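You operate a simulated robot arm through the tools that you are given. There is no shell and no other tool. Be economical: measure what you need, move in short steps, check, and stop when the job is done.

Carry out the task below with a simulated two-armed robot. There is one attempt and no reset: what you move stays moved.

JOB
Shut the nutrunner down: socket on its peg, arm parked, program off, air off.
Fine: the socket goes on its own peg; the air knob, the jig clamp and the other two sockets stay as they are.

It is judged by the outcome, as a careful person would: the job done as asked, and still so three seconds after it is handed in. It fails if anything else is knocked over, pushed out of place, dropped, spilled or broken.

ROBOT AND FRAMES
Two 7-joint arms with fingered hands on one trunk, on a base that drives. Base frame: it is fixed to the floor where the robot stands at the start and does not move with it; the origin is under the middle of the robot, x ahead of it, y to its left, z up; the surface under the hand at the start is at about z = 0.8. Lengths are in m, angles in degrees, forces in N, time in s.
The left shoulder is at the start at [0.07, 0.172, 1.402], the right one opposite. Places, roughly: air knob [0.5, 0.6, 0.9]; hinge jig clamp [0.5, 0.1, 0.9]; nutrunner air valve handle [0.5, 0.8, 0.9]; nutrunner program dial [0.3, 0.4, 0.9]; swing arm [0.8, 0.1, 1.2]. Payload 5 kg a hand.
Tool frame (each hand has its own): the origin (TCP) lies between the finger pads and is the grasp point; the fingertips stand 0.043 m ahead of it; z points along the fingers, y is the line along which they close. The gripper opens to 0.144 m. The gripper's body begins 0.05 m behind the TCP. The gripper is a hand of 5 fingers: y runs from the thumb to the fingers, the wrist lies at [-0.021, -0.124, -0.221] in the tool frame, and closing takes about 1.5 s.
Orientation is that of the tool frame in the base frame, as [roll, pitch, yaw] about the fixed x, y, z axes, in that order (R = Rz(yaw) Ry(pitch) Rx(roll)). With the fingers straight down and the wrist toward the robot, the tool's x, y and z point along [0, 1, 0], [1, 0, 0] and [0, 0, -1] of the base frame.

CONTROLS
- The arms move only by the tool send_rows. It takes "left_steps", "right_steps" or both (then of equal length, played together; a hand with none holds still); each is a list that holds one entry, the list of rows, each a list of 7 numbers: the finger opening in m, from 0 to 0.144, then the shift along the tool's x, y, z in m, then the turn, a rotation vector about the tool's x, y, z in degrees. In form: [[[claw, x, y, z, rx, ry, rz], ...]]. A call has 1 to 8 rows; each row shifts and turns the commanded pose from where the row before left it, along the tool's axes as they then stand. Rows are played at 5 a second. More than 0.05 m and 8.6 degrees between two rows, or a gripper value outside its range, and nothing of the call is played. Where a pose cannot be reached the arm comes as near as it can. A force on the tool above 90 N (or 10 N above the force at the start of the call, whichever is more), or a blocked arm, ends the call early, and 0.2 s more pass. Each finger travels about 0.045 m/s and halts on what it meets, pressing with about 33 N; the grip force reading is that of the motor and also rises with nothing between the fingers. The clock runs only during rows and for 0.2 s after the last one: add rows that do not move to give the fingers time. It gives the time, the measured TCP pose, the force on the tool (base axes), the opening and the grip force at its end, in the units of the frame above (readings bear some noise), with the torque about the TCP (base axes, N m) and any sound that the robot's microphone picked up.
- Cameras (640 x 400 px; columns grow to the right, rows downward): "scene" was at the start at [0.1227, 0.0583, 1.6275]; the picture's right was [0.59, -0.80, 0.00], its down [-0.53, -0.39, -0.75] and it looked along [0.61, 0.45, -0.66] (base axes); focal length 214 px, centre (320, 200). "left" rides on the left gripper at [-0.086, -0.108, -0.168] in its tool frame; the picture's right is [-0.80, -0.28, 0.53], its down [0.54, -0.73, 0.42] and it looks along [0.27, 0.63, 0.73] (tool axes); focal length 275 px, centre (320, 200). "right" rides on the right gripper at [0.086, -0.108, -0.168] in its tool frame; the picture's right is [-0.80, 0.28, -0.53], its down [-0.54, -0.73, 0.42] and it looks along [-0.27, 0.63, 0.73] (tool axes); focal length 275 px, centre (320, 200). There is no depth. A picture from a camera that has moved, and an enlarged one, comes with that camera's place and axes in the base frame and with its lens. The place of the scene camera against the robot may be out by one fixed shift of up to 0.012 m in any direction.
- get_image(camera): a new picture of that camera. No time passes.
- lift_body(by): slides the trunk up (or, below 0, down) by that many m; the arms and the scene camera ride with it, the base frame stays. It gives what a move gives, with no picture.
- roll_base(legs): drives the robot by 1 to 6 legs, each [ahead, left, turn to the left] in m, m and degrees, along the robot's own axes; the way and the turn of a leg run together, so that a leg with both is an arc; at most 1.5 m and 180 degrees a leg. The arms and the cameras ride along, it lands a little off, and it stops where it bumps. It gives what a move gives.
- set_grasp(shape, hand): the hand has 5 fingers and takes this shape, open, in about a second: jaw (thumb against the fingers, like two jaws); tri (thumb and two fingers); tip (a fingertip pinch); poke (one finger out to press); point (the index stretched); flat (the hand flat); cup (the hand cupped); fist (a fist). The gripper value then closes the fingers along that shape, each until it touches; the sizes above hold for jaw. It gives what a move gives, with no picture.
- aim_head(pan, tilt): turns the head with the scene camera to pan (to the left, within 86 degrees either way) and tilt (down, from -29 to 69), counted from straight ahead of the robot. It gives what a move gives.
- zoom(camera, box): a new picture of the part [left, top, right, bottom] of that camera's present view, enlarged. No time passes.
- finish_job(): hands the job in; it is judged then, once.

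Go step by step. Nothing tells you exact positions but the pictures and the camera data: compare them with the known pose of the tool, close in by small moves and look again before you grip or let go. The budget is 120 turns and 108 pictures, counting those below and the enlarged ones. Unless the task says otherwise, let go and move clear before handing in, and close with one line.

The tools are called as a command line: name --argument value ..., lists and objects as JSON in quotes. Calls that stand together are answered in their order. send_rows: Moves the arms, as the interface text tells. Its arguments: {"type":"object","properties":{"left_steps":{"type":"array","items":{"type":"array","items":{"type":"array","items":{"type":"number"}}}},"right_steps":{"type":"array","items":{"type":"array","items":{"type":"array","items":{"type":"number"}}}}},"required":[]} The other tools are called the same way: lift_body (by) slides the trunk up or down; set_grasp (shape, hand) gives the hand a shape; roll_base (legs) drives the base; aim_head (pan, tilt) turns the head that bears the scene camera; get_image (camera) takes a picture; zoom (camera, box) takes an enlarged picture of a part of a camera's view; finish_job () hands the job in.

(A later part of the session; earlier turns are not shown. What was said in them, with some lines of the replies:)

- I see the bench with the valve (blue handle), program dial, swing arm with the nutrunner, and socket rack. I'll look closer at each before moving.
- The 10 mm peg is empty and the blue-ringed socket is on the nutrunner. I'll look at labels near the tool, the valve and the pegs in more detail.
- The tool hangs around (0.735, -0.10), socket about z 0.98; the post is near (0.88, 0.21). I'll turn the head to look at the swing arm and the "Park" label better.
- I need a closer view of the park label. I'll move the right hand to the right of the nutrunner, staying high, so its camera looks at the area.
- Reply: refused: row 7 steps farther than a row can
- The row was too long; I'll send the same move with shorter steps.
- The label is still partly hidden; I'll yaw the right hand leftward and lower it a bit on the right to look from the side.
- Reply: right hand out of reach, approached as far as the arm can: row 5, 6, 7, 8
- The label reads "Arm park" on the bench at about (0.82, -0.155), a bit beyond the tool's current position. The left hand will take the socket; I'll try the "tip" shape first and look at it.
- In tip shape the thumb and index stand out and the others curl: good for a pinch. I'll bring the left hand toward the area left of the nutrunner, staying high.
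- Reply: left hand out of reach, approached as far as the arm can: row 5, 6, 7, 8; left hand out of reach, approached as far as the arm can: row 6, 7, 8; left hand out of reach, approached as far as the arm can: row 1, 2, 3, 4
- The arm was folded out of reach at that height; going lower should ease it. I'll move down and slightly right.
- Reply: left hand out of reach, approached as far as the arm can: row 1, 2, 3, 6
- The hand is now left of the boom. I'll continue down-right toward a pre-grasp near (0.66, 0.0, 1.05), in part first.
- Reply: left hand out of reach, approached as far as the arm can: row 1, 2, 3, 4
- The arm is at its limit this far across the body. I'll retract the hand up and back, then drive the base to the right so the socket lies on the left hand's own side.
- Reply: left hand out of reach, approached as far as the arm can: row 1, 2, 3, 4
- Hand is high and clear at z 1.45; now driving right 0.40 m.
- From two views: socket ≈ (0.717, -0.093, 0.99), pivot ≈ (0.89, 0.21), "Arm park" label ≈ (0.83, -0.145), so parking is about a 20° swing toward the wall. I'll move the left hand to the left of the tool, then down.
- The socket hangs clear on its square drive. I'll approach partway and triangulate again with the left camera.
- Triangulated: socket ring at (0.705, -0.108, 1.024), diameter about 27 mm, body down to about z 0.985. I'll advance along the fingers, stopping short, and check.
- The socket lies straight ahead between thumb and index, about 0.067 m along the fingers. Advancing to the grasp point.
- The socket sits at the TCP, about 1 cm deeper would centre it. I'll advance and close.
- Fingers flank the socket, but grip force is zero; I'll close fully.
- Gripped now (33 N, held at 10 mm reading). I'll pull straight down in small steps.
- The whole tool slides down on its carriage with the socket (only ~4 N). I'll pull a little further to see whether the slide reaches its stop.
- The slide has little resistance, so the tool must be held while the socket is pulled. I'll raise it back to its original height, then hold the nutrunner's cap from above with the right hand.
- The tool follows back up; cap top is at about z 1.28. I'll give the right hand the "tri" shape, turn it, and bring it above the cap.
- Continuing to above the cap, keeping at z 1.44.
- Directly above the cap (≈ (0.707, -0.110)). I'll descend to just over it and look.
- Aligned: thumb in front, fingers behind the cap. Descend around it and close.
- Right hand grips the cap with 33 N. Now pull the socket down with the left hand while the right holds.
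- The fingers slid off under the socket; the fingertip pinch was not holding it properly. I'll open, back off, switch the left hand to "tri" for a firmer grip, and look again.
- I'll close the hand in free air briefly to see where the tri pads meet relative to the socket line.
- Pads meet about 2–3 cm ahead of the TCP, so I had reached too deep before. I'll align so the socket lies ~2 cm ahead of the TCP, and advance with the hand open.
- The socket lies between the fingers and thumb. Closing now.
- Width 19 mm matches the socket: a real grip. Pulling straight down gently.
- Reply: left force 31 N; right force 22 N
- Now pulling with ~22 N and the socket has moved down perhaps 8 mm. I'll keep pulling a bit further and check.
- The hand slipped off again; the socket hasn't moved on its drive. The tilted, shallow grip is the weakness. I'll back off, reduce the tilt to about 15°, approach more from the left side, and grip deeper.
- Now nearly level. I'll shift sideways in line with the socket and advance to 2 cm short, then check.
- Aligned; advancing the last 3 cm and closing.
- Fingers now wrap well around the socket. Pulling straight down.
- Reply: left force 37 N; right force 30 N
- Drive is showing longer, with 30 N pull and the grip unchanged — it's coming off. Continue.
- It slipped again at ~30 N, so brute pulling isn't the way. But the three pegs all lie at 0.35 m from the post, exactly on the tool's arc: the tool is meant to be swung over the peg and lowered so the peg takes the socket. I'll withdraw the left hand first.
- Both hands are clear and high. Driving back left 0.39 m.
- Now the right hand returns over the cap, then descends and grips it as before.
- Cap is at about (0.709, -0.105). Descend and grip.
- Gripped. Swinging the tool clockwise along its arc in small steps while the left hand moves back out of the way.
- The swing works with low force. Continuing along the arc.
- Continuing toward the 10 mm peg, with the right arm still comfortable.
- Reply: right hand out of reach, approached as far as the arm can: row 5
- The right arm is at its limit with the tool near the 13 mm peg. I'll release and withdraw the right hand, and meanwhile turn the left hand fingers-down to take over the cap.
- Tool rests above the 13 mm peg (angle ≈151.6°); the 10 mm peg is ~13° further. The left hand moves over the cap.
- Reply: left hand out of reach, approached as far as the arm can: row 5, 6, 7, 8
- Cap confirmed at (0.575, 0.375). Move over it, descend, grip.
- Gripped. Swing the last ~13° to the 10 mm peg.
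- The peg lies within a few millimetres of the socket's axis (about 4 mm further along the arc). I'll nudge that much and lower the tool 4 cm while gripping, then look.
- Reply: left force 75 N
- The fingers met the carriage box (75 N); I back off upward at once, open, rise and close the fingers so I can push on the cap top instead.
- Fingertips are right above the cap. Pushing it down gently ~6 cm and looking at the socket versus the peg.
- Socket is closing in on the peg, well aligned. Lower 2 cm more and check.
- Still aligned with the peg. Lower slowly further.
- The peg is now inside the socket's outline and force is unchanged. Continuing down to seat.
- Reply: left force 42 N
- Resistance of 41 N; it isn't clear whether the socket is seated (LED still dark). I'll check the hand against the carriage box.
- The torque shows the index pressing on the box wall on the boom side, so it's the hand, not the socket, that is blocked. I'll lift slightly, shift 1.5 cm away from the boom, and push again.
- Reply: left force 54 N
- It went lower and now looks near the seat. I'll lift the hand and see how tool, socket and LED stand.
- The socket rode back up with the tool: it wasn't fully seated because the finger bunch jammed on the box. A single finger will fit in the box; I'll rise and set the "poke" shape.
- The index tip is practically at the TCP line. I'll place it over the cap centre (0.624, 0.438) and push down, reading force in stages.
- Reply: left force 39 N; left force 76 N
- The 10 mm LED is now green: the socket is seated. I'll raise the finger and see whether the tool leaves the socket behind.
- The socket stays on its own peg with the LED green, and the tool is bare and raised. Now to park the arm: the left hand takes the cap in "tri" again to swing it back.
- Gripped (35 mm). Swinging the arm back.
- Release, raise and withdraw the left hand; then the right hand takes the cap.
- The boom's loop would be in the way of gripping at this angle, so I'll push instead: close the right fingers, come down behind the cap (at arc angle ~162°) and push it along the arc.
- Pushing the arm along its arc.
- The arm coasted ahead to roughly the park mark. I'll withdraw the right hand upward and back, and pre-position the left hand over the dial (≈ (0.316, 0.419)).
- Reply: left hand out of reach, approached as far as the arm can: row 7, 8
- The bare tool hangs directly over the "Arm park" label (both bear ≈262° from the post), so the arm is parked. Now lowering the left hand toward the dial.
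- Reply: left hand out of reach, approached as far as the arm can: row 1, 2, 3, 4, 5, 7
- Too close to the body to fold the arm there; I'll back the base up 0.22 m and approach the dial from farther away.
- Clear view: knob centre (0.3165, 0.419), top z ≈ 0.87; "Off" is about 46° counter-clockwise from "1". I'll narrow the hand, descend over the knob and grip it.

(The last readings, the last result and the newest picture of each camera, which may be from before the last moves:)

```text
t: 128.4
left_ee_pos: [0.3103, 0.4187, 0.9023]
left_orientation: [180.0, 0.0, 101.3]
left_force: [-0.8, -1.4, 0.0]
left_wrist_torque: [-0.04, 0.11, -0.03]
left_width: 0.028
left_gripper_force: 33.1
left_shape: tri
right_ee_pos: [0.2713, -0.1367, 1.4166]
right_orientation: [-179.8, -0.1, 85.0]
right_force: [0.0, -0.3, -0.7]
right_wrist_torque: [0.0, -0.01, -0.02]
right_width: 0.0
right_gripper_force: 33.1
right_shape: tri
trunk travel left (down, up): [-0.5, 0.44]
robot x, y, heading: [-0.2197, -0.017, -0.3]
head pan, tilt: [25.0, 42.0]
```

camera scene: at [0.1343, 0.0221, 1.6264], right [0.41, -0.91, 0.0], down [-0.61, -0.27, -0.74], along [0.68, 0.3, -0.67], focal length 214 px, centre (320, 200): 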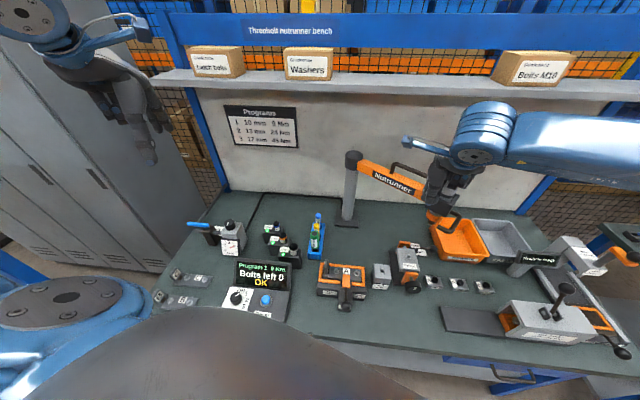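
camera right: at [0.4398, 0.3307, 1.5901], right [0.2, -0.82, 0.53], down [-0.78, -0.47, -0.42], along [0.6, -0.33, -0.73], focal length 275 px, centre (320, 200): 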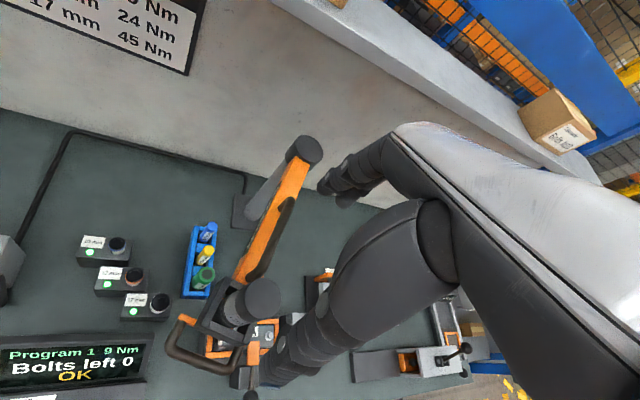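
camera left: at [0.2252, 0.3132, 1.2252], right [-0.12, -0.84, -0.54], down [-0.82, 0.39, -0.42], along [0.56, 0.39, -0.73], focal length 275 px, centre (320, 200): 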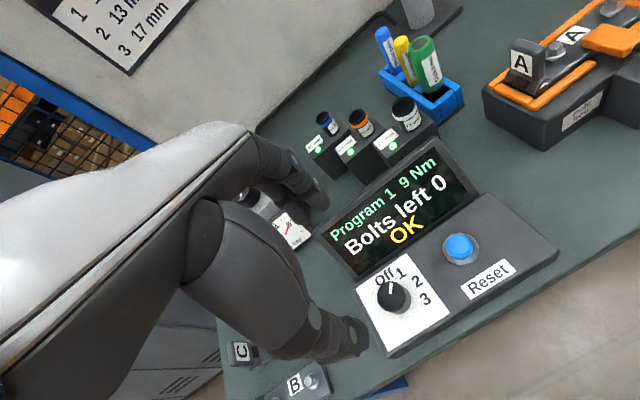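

Knob gripped. Turning it 48° counter-clockwise to Off.

send_rows --left_steps '[[[0, -0.0007, 0, 0, 0, 0, -8], [0, -0.0007, 0, 0, 0, 0, -8], [0, -0.0007, 0, 0, 0, 0, -8], [0, -0.0007, 0, 0, 0, 0, -8], [0, -0.0007, 0, 0, 0, 0, -8], [0, -0.0007, 0, 0, 0, 0, -8], [0, 0, 0, 0, 0, 0, 0]]]'

```text
t: 130.0
left_ee_pos: [0.3137, 0.4141, 0.9031]
left_orientation: [179.8, -0.1, 149.6]
left_force: [6.2, 11.6, 7.8]
left_wrist_torque: [0.51, -0.2, -0.12]
left_width: 0.0277
left_gripper_force: 32.6
left_shape: tri
right_ee_pos: [0.2723, -0.136, 1.4186]
right_orientation: [-179.9, -0.1, 85.0]
right_force: [-0.2, 0.6, -0.3]
right_wrist_torque: [0.01, 0.02, 0.01]
right_width: 0.0
right_gripper_force: 33.1
right_shape: tri
trunk travel left (down, up): [-0.5, 0.44]
robot x, y, heading: [-0.215, -0.0158, -0.3]
head pan, tilt: [25.0, 42.0]
```

Released next: open, raise, turn the hand back, then drive forward to reach the valve.

send_rows --left_steps '[[[0.05, 0, 0, 0, 0, 0, 0], [0.065, 0, 0, 0, 0, 0, 0], [0.065, 0, 0, -0.03, 0, 0, 0], [0.08, 0, 0, -0.045, 0, 0, 0], [0.08, 0, 0, -0.045, 0, 0, 0], [0.08, 0, 0, -0.045, 0, 0, 0], [0.08, 0, 0, -0.045, 0, 0, 0], [0.08, 0, 0, -0.045, 0, 0, 0]]]'

send_rows --left_steps '[[[0, 0, 0, -0.04, 0, 0, 8], [0, 0, 0, -0.04, 0, 0, 8], [0, 0, 0, -0.04, 0, 0, 8], [0, 0, 0, 0, 0, 0, 8], [0, 0.04, 0, 0, 0, 0, 8], [0, 0.04, 0, 0, 0, 0, 8], [0, 0.04, 0, 0, 0, 0, 8], [0, 0.03, -0.03, 0, 0, 0, 0]]]'

roll_base --legs '[[0.2, 0, 0]]'

```text
t: 131.8
left_ee_pos: [0.3045, 0.4163, 1.1446]
left_orientation: [-179.0, -1.7, 149.4]
left_force: [3.3, -0.1, 8.1]
left_wrist_torque: [0.14, 0.4, -0.02]
left_width: 0.0799
left_gripper_force: 0.0
left_shape: tri
right_ee_pos: [0.2704, -0.1359, 1.4187]
right_orientation: [-179.8, 0.0, 85.0]
right_force: [0.0, 0.2, -0.7]
right_wrist_torque: [-0.05, 0.01, -0.02]
right_width: 0.0
right_gripper_force: 33.0
right_shape: tri
trunk travel left (down, up): [-0.5, 0.44]
robot x, y, heading: [-0.218, -0.0171, -0.2]
head pan, tilt: [25.0, 42.0]
```

```text
t: 133.6
left_ee_pos: [0.2381, 0.5543, 1.2775]
left_orientation: [179.8, 0.0, 93.3]
left_force: [0.4, -0.3, -0.6]
left_wrist_torque: [0.05, -0.03, 0.03]
left_width: 0.0001
left_gripper_force: 32.4
left_shape: tri
right_ee_pos: [0.2674, -0.1379, 1.4203]
right_orientation: [179.8, -0.2, 84.9]
right_force: [-0.4, -1.2, 1.0]
right_wrist_torque: [0.01, -0.08, -0.01]
right_width: 0.0
right_gripper_force: 32.9
right_shape: tri
trunk travel left (down, up): [-0.5, 0.44]
robot x, y, heading: [-0.2145, -0.0184, -0.2]
head pan, tilt: [25.0, 42.0]
```

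```text
t: 135.2
left_ee_pos: [0.4356, 0.5526, 1.2776]
left_orientation: [179.9, -0.1, 93.2]
left_force: [-0.3, -0.5, 0.1]
left_wrist_torque: [-0.03, -0.07, -0.01]
left_width: 0.0002
left_gripper_force: 33.3
left_shape: tri
right_ee_pos: [0.4629, -0.1375, 1.4199]
right_orientation: [179.9, -0.2, 84.8]
right_force: [-0.5, -0.4, 0.3]
right_wrist_torque: [-0.01, -0.08, 0.0]
right_width: 0.0002
right_gripper_force: 32.8
right_shape: tri
trunk travel left (down, up): [-0.5, 0.44]
robot x, y, heading: [-0.0213, -0.0192, -0.3]
head pan, tilt: [25.0, 42.0]
```

I'll shift the hand a little left and up so the left camera sees both the valve and the dial in one picture.

send_rows --left_steps '[[[0, 0.027, 0, -0.033, 0, 0, 0], [0, 0.027, 0, -0.033, 0, 0, 0], [0, 0.027, 0, -0.034, 0, 0, 0], [0, 0, 0, 0, 0, 0, 0]]]'

zoom --camera "left" --box '[340, 200, 640, 400]'

```text
t: 136.2
left_ee_pos: [0.4353, 0.6341, 1.3763]
left_orientation: [-179.9, -0.2, 93.2]
left_force: [-1.1, 0.7, 0.3]
left_wrist_torque: [0.03, 0.02, -0.02]
left_width: 0.0
left_gripper_force: 32.9
left_shape: tri
right_ee_pos: [0.4679, -0.139, 1.4183]
right_orientation: [-179.9, -0.1, 84.7]
right_force: [0.0, -0.2, 0.5]
right_wrist_torque: [0.01, -0.01, 0.01]
right_width: 0.0
right_gripper_force: 33.1
right_shape: tri
trunk travel left (down, up): [-0.5, 0.44]
robot x, y, heading: [-0.025, -0.016, -0.4]
head pan, tilt: [25.0, 42.0]
```

```text
2.00 times, centred on (490, 300) of left
camera zoom: at [0.3325, 0.5401, 1.5435], right [-0.24, -0.81, -0.54], down [-0.76, 0.5, -0.42], along [0.61, 0.3, -0.73], focal length 551 px, centre (-20, 0)
```

zoom: 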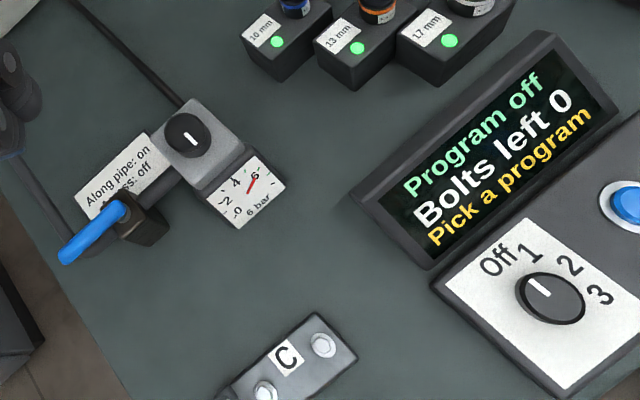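

"Program off" is shown, and all three socket LEDs are green. Next is the valve: lever pivot ≈ (0.495, 0.709), tip ≈ (0.472, 0.791), z ≈ 0.92, lying along the pipe. I'll drive left 0.15 m for reach.

roll_base --legs '[[0, 0.15, 0]]'

```text
t: 137.5
left_ee_pos: [0.4398, 0.7763, 1.3779]
left_orientation: [179.9, -0.2, 92.9]
left_force: [0.6, -0.5, 0.7]
left_wrist_torque: [0.05, 0.0, 0.0]
left_width: 0.0
left_gripper_force: 32.5
left_shape: tri
right_ee_pos: [0.4661, 0.0046, 1.4181]
right_orientation: [-179.9, -0.3, 84.6]
right_force: [-0.8, -0.5, 0.4]
right_wrist_torque: [0.03, -0.01, 0.05]
right_width: 0.0001
right_gripper_force: 32.8
right_shape: tri
trunk travel left (down, up): [-0.5, 0.44]
robot x, y, heading: [-0.0193, 0.1284, -0.5]
head pan, tilt: [25.0, 42.0]
```

send_rows --left_steps '[[[0, 0.001, 0.044, 0, 0, 0, 0], [0, 0.001, 0.044, 0, 0, 0, 0], [0, 0, 0, 0.045, 0, 0, 0], [0, 0, 0, 0.045, 0, 0, 0], [0, 0, 0, 0.045, 0, 0, 0], [0, 0, 0, 0.045, 0, 0, 0], [0, 0, 0, 0.045, 0, 0, 0], [0, 0, 0, 0.045, 0, 0, 0]]]'

send_rows --left_steps '[[[0, 0, 0, 0.04, 0, 0, 0], [0, 0, 0, 0.04, 0, 0, 0], [0, 0, 0, 0.03, 0, 0, 0], [0, 0, 0, 0.03, 0, 0, 0], [0, 0, 0, 0, 0, 0, 0]]]'

```text
t: 139.3
left_ee_pos: [0.5302, 0.7865, 1.1059]
left_orientation: [-180.0, -0.2, 92.9]
left_force: [0.9, 1.5, -0.2]
left_wrist_torque: [-0.02, 0.01, -0.01]
left_width: 0.0003
left_gripper_force: 32.8
left_shape: tri
right_ee_pos: [0.4689, 0.0081, 1.4167]
right_orientation: [-179.8, 0.0, 84.3]
right_force: [1.2, 0.5, -0.5]
right_wrist_torque: [-0.03, 0.03, 0.02]
right_width: 0.0
right_gripper_force: 32.4
right_shape: tri
trunk travel left (down, up): [-0.5, 0.44]
robot x, y, heading: [-0.0173, 0.1309, -0.8]
head pan, tilt: [25.0, 42.0]
```

```text
t: 140.5
left_ee_pos: [0.527, 0.7862, 0.9658]
left_orientation: [-179.9, -0.1, 92.9]
left_force: [0.1, -0.1, -0.1]
left_wrist_torque: [-0.02, 0.01, 0.0]
left_width: 0.0
left_gripper_force: 32.7
left_shape: tri
right_ee_pos: [0.467, 0.0081, 1.4187]
right_orientation: [-179.9, 0.0, 84.5]
right_force: [0.0, 0.0, -0.5]
right_wrist_torque: [0.02, 0.01, -0.01]
right_width: 0.0
right_gripper_force: 33.1
right_shape: tri
trunk travel left (down, up): [-0.5, 0.44]
robot x, y, heading: [-0.0188, 0.1325, -0.6]
head pan, tilt: [25.0, 42.0]
```

Lower the last 2 cm and move to touch the lever's side, watching force.

send_rows --left_steps '[[[0, 0, 0, 0.02, 0, 0, 0], [0, -0.003, -0.013, 0, 0, 0, 0], [0, -0.003, -0.013, 0, 0, 0, 0], [0, -0.002, -0.013, 0, 0, 0, 0]]]'

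```text
t: 141.5
left_ee_pos: [0.4883, 0.7768, 0.9456]
left_orientation: [180.0, -0.2, 92.9]
left_force: [0.4, -0.1, 0.7]
left_wrist_torque: [0.01, 0.0, -0.04]
left_width: 0.0002
left_gripper_force: 32.5
left_shape: tri
right_ee_pos: [0.4674, 0.0071, 1.4179]
right_orientation: [-179.8, -0.1, 84.5]
right_force: [0.2, 0.4, 0.0]
right_wrist_torque: [-0.03, 0.0, -0.02]
right_width: 0.0001
right_gripper_force: 33.1
right_shape: tri
trunk travel left (down, up): [-0.5, 0.44]
robot x, y, heading: [-0.0213, 0.1279, -0.8]
head pan, tilt: [25.0, 42.0]
```

send_rows --left_steps '[[[0, -0.003, -0.015, 0, 0, 0, 0], [0, -0.006, -0.014, 0, 0, 0, 0]]]'

```text
t: 142.1
left_ee_pos: [0.4601, 0.7667, 0.9458]
left_orientation: [180.0, -0.1, 93.0]
left_force: [0.9, 0.3, 0.1]
left_wrist_torque: [0.05, -0.09, 0.03]
left_width: 0.0
left_gripper_force: 33.0
left_shape: tri
right_ee_pos: [0.4662, 0.0075, 1.4191]
right_orientation: [-179.9, -0.1, 84.5]
right_force: [-0.2, 0.3, -0.3]
right_wrist_torque: [0.0, -0.02, 0.04]
right_width: 0.0
right_gripper_force: 33.0
right_shape: tri
trunk travel left (down, up): [-0.5, 0.44]
robot x, y, heading: [-0.0192, 0.1327, -0.7]
head pan, tilt: [25.0, 42.0]
```

send_rows --left_steps '[[[0, -0.0117, -0.0198, 0, 0, 0, 0], [0, -0.0149, -0.0106, 0, 0, 0, 0]]]'

send_rows --left_steps '[[[0, -0.0171, -0.0064, 0, 0, 0, 0], [0, -0.0097, -0.0016, 0, 0, 0, 0]]]'

```text
t: 142.7
left_ee_pos: [0.4305, 0.74, 0.9459]
left_orientation: [180.0, -0.2, 92.9]
left_force: [-0.9, -0.2, 0.5]
left_wrist_torque: [0.0, -0.04, -0.01]
left_width: 0.0
left_gripper_force: 32.9
left_shape: tri
right_ee_pos: [0.4663, 0.0074, 1.4182]
right_orientation: [180.0, -0.2, 84.4]
right_force: [-1.1, 0.1, -0.5]
right_wrist_torque: [0.02, -0.01, 0.0]
right_width: 0.0002
right_gripper_force: 32.9
right_shape: tri
trunk travel left (down, up): [-0.5, 0.44]
robot x, y, heading: [-0.0189, 0.1335, -0.5]
head pan, tilt: [25.0, 42.0]
```

```text
t: 143.3
left_ee_pos: [0.4241, 0.7299, 0.9446]
left_orientation: [179.8, -1.0, 93.8]
left_force: [1.1, 68.6, 27.9]
left_wrist_torque: [0.65, -0.36, 0.79]
left_width: 0.0001
left_gripper_force: 32.7
left_shape: tri
right_ee_pos: [0.4648, 0.017, 1.4208]
right_orientation: [-180.0, 0.2, 84.7]
right_force: [0.2, 0.3, 0.6]
right_wrist_torque: [-0.02, 0.01, 0.0]
right_width: 0.0
right_gripper_force: 32.8
right_shape: tri
trunk travel left (down, up): [-0.5, 0.44]
robot x, y, heading: [-0.0205, 0.1353, -0.5]
head pan, tilt: [25.0, 42.0]
```

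A firm stop now (68 N along -y), consistent with the lever having reached its crosswise end. I'll back off, raise the hand clear and look.

send_rows --left_steps '[[[0, 0.012, 0, 0, 0, 0, 0], [0, 0.015, 0, 0, 0, 0, 0], [0, 0, 0, -0.045, 0, 0, 0], [0, 0, 0, -0.045, 0, 0, 0], [0, 0, 0, -0.045, 0, 0, 0], [0, 0, 0, -0.045, 0, 0, 0], [0, 0, 0, -0.045, 0, 0, 0], [0, 0, 0, -0.045, 0, 0, 0]]]'

send_rows --left_steps '[[[0, 0.03, 0.02, -0.03, 0, 0, 0], [0, 0.03, 0.02, -0.03, 0, 0, 0], [0, 0.0, 0, -0.04, 0, 0, 0], [0, 0.0, 0, -0.04, 0, 0, 0], [0, 0.0, 0, 0, 0, 0, 0]]]'

```text
t: 145.1
left_ee_pos: [0.4259, 0.7329, 1.2193]
left_orientation: [-179.9, -0.2, 92.7]
left_force: [0.4, -1.4, -1.0]
left_wrist_torque: [0.08, -0.01, 0.03]
left_width: 0.0
left_gripper_force: 33.2
left_shape: tri
right_ee_pos: [0.4683, 0.0031, 1.4176]
right_orientation: [-179.9, -0.3, 84.6]
right_force: [1.2, -0.4, -0.7]
right_wrist_torque: [0.07, 0.02, 0.03]
right_width: 0.0
right_gripper_force: 33.1
right_shape: tri
trunk travel left (down, up): [-0.5, 0.44]
robot x, y, heading: [-0.0194, 0.1294, -0.4]
head pan, tilt: [25.0, 42.0]
```

```text
t: 146.3
left_ee_pos: [0.4621, 0.7986, 1.3556]
left_orientation: [-179.8, 0.0, 92.9]
left_force: [0.0, 0.4, -0.8]
left_wrist_torque: [0.0, 0.04, 0.0]
left_width: 0.0
left_gripper_force: 33.4
left_shape: tri
right_ee_pos: [0.4693, 0.0066, 1.4171]
right_orientation: [-179.9, -0.1, 84.5]
right_force: [0.5, -0.2, 0.1]
right_wrist_torque: [0.0, 0.02, 0.02]
right_width: 0.0
right_gripper_force: 33.0
right_shape: tri
trunk travel left (down, up): [-0.5, 0.44]
robot x, y, heading: [-0.0207, 0.1326, -0.6]
head pan, tilt: [25.0, 42.0]
```

zoom --camera "left" --box '[360, 190, 640, 380]'

```text
2.11 times, centred on (500, 285) of left
camera zoom: at [0.3579, 0.7052, 1.523], right [-0.24, -0.81, -0.53], down [-0.75, 0.51, -0.42], along [0.61, 0.3, -0.73], focal length 580 px, centre (-59, 21)
```

zoom: 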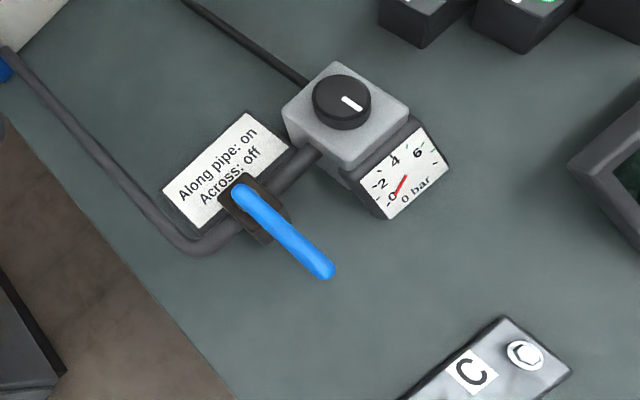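

Air is off: lever across, gauge 0 bar, and the regulator knob is untouched. I'll move the right hand aside and use the last picture to verify the parked arm.

send_rows --right_steps '[[[0, -0.045, -0.01, -0.01, 0, 0, 0], [0, -0.045, -0.01, -0.01, 0, 0, 0], [0, -0.045, -0.01, -0.01, 0, 0, 0], [0, -0.045, -0.01, 0, 0, 0, 0], [0, -0.045, 0, 0, 0, 0, 0], [0, -0.045, 0, 0, 0, 0, 0], [0, -0.045, 0, 0, 0, 0, 0]]]'

aim_head --pan -15 --tilt 42

zoom --camera "scene" --box '[240, 100, 460, 260]'

```text
t: 147.9
left_ee_pos: [0.4549, 0.7972, 1.3588]
left_orientation: [179.9, -0.1, 93.1]
left_force: [-0.7, 0.0, 0.4]
left_wrist_torque: [0.02, -0.13, 0.02]
left_width: 0.0
left_gripper_force: 33.1
left_shape: tri
right_ee_pos: [0.3968, -0.3019, 1.4474]
right_orientation: [179.9, -0.2, 84.7]
right_force: [-1.1, -0.4, -0.2]
right_wrist_torque: [0.01, -0.02, -0.01]
right_width: 0.0
right_gripper_force: 32.4
right_shape: tri
trunk travel left (down, up): [-0.5, 0.44]
robot x, y, heading: [-0.0166, 0.1331, -0.5]
head pan, tilt: [25.0, 42.0]
```

```text
t: 149.0
left_ee_pos: [0.4597, 0.7984, 1.3563]
left_orientation: [-179.8, 0.0, 92.9]
left_force: [0.8, 0.2, 0.6]
left_wrist_torque: [0.01, 0.01, 0.02]
left_width: 0.0
left_gripper_force: 32.4
left_shape: tri
right_ee_pos: [0.4013, -0.3013, 1.446]
right_orientation: [-180.0, -0.2, 84.5]
right_force: [0.4, -0.1, -0.3]
right_wrist_torque: [-0.02, 0.02, 0.03]
right_width: 0.0001
right_gripper_force: 33.1
right_shape: tri
trunk travel left (down, up): [-0.5, 0.44]
robot x, y, heading: [-0.0187, 0.131, -0.9]
head pan, tilt: [-15.0, 42.0]
```

```text
2.50 times, centred on (350, 180) of scene
camera zoom: at [0.117, 0.116, 1.6263], right [-0.27, -0.96, 0.0], down [-0.65, 0.18, -0.74], along [0.72, -0.2, -0.67], focal length 536 px, centre (245, 250)
```

zoom: 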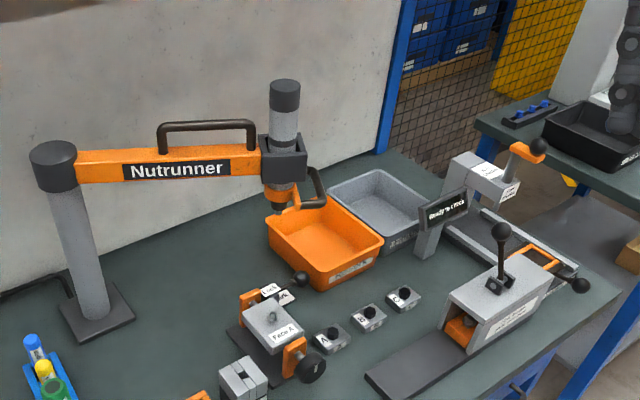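

The tool hangs over the "Arm park" mark. The 10 mm socket is on its peg, the program reads off, the gauge is at 0 bar, and both hands are clear, so I'm handing in.

finish_job

```text
The job is handed in.
```

The nutrunner is shut down: the 10 mm socket is on its own peg with its green light on, the arm hangs over the "Arm park" mark to within a couple of degrees as best I can measure, the program reads off, and the air valve is across with the gauge at 0 bar.
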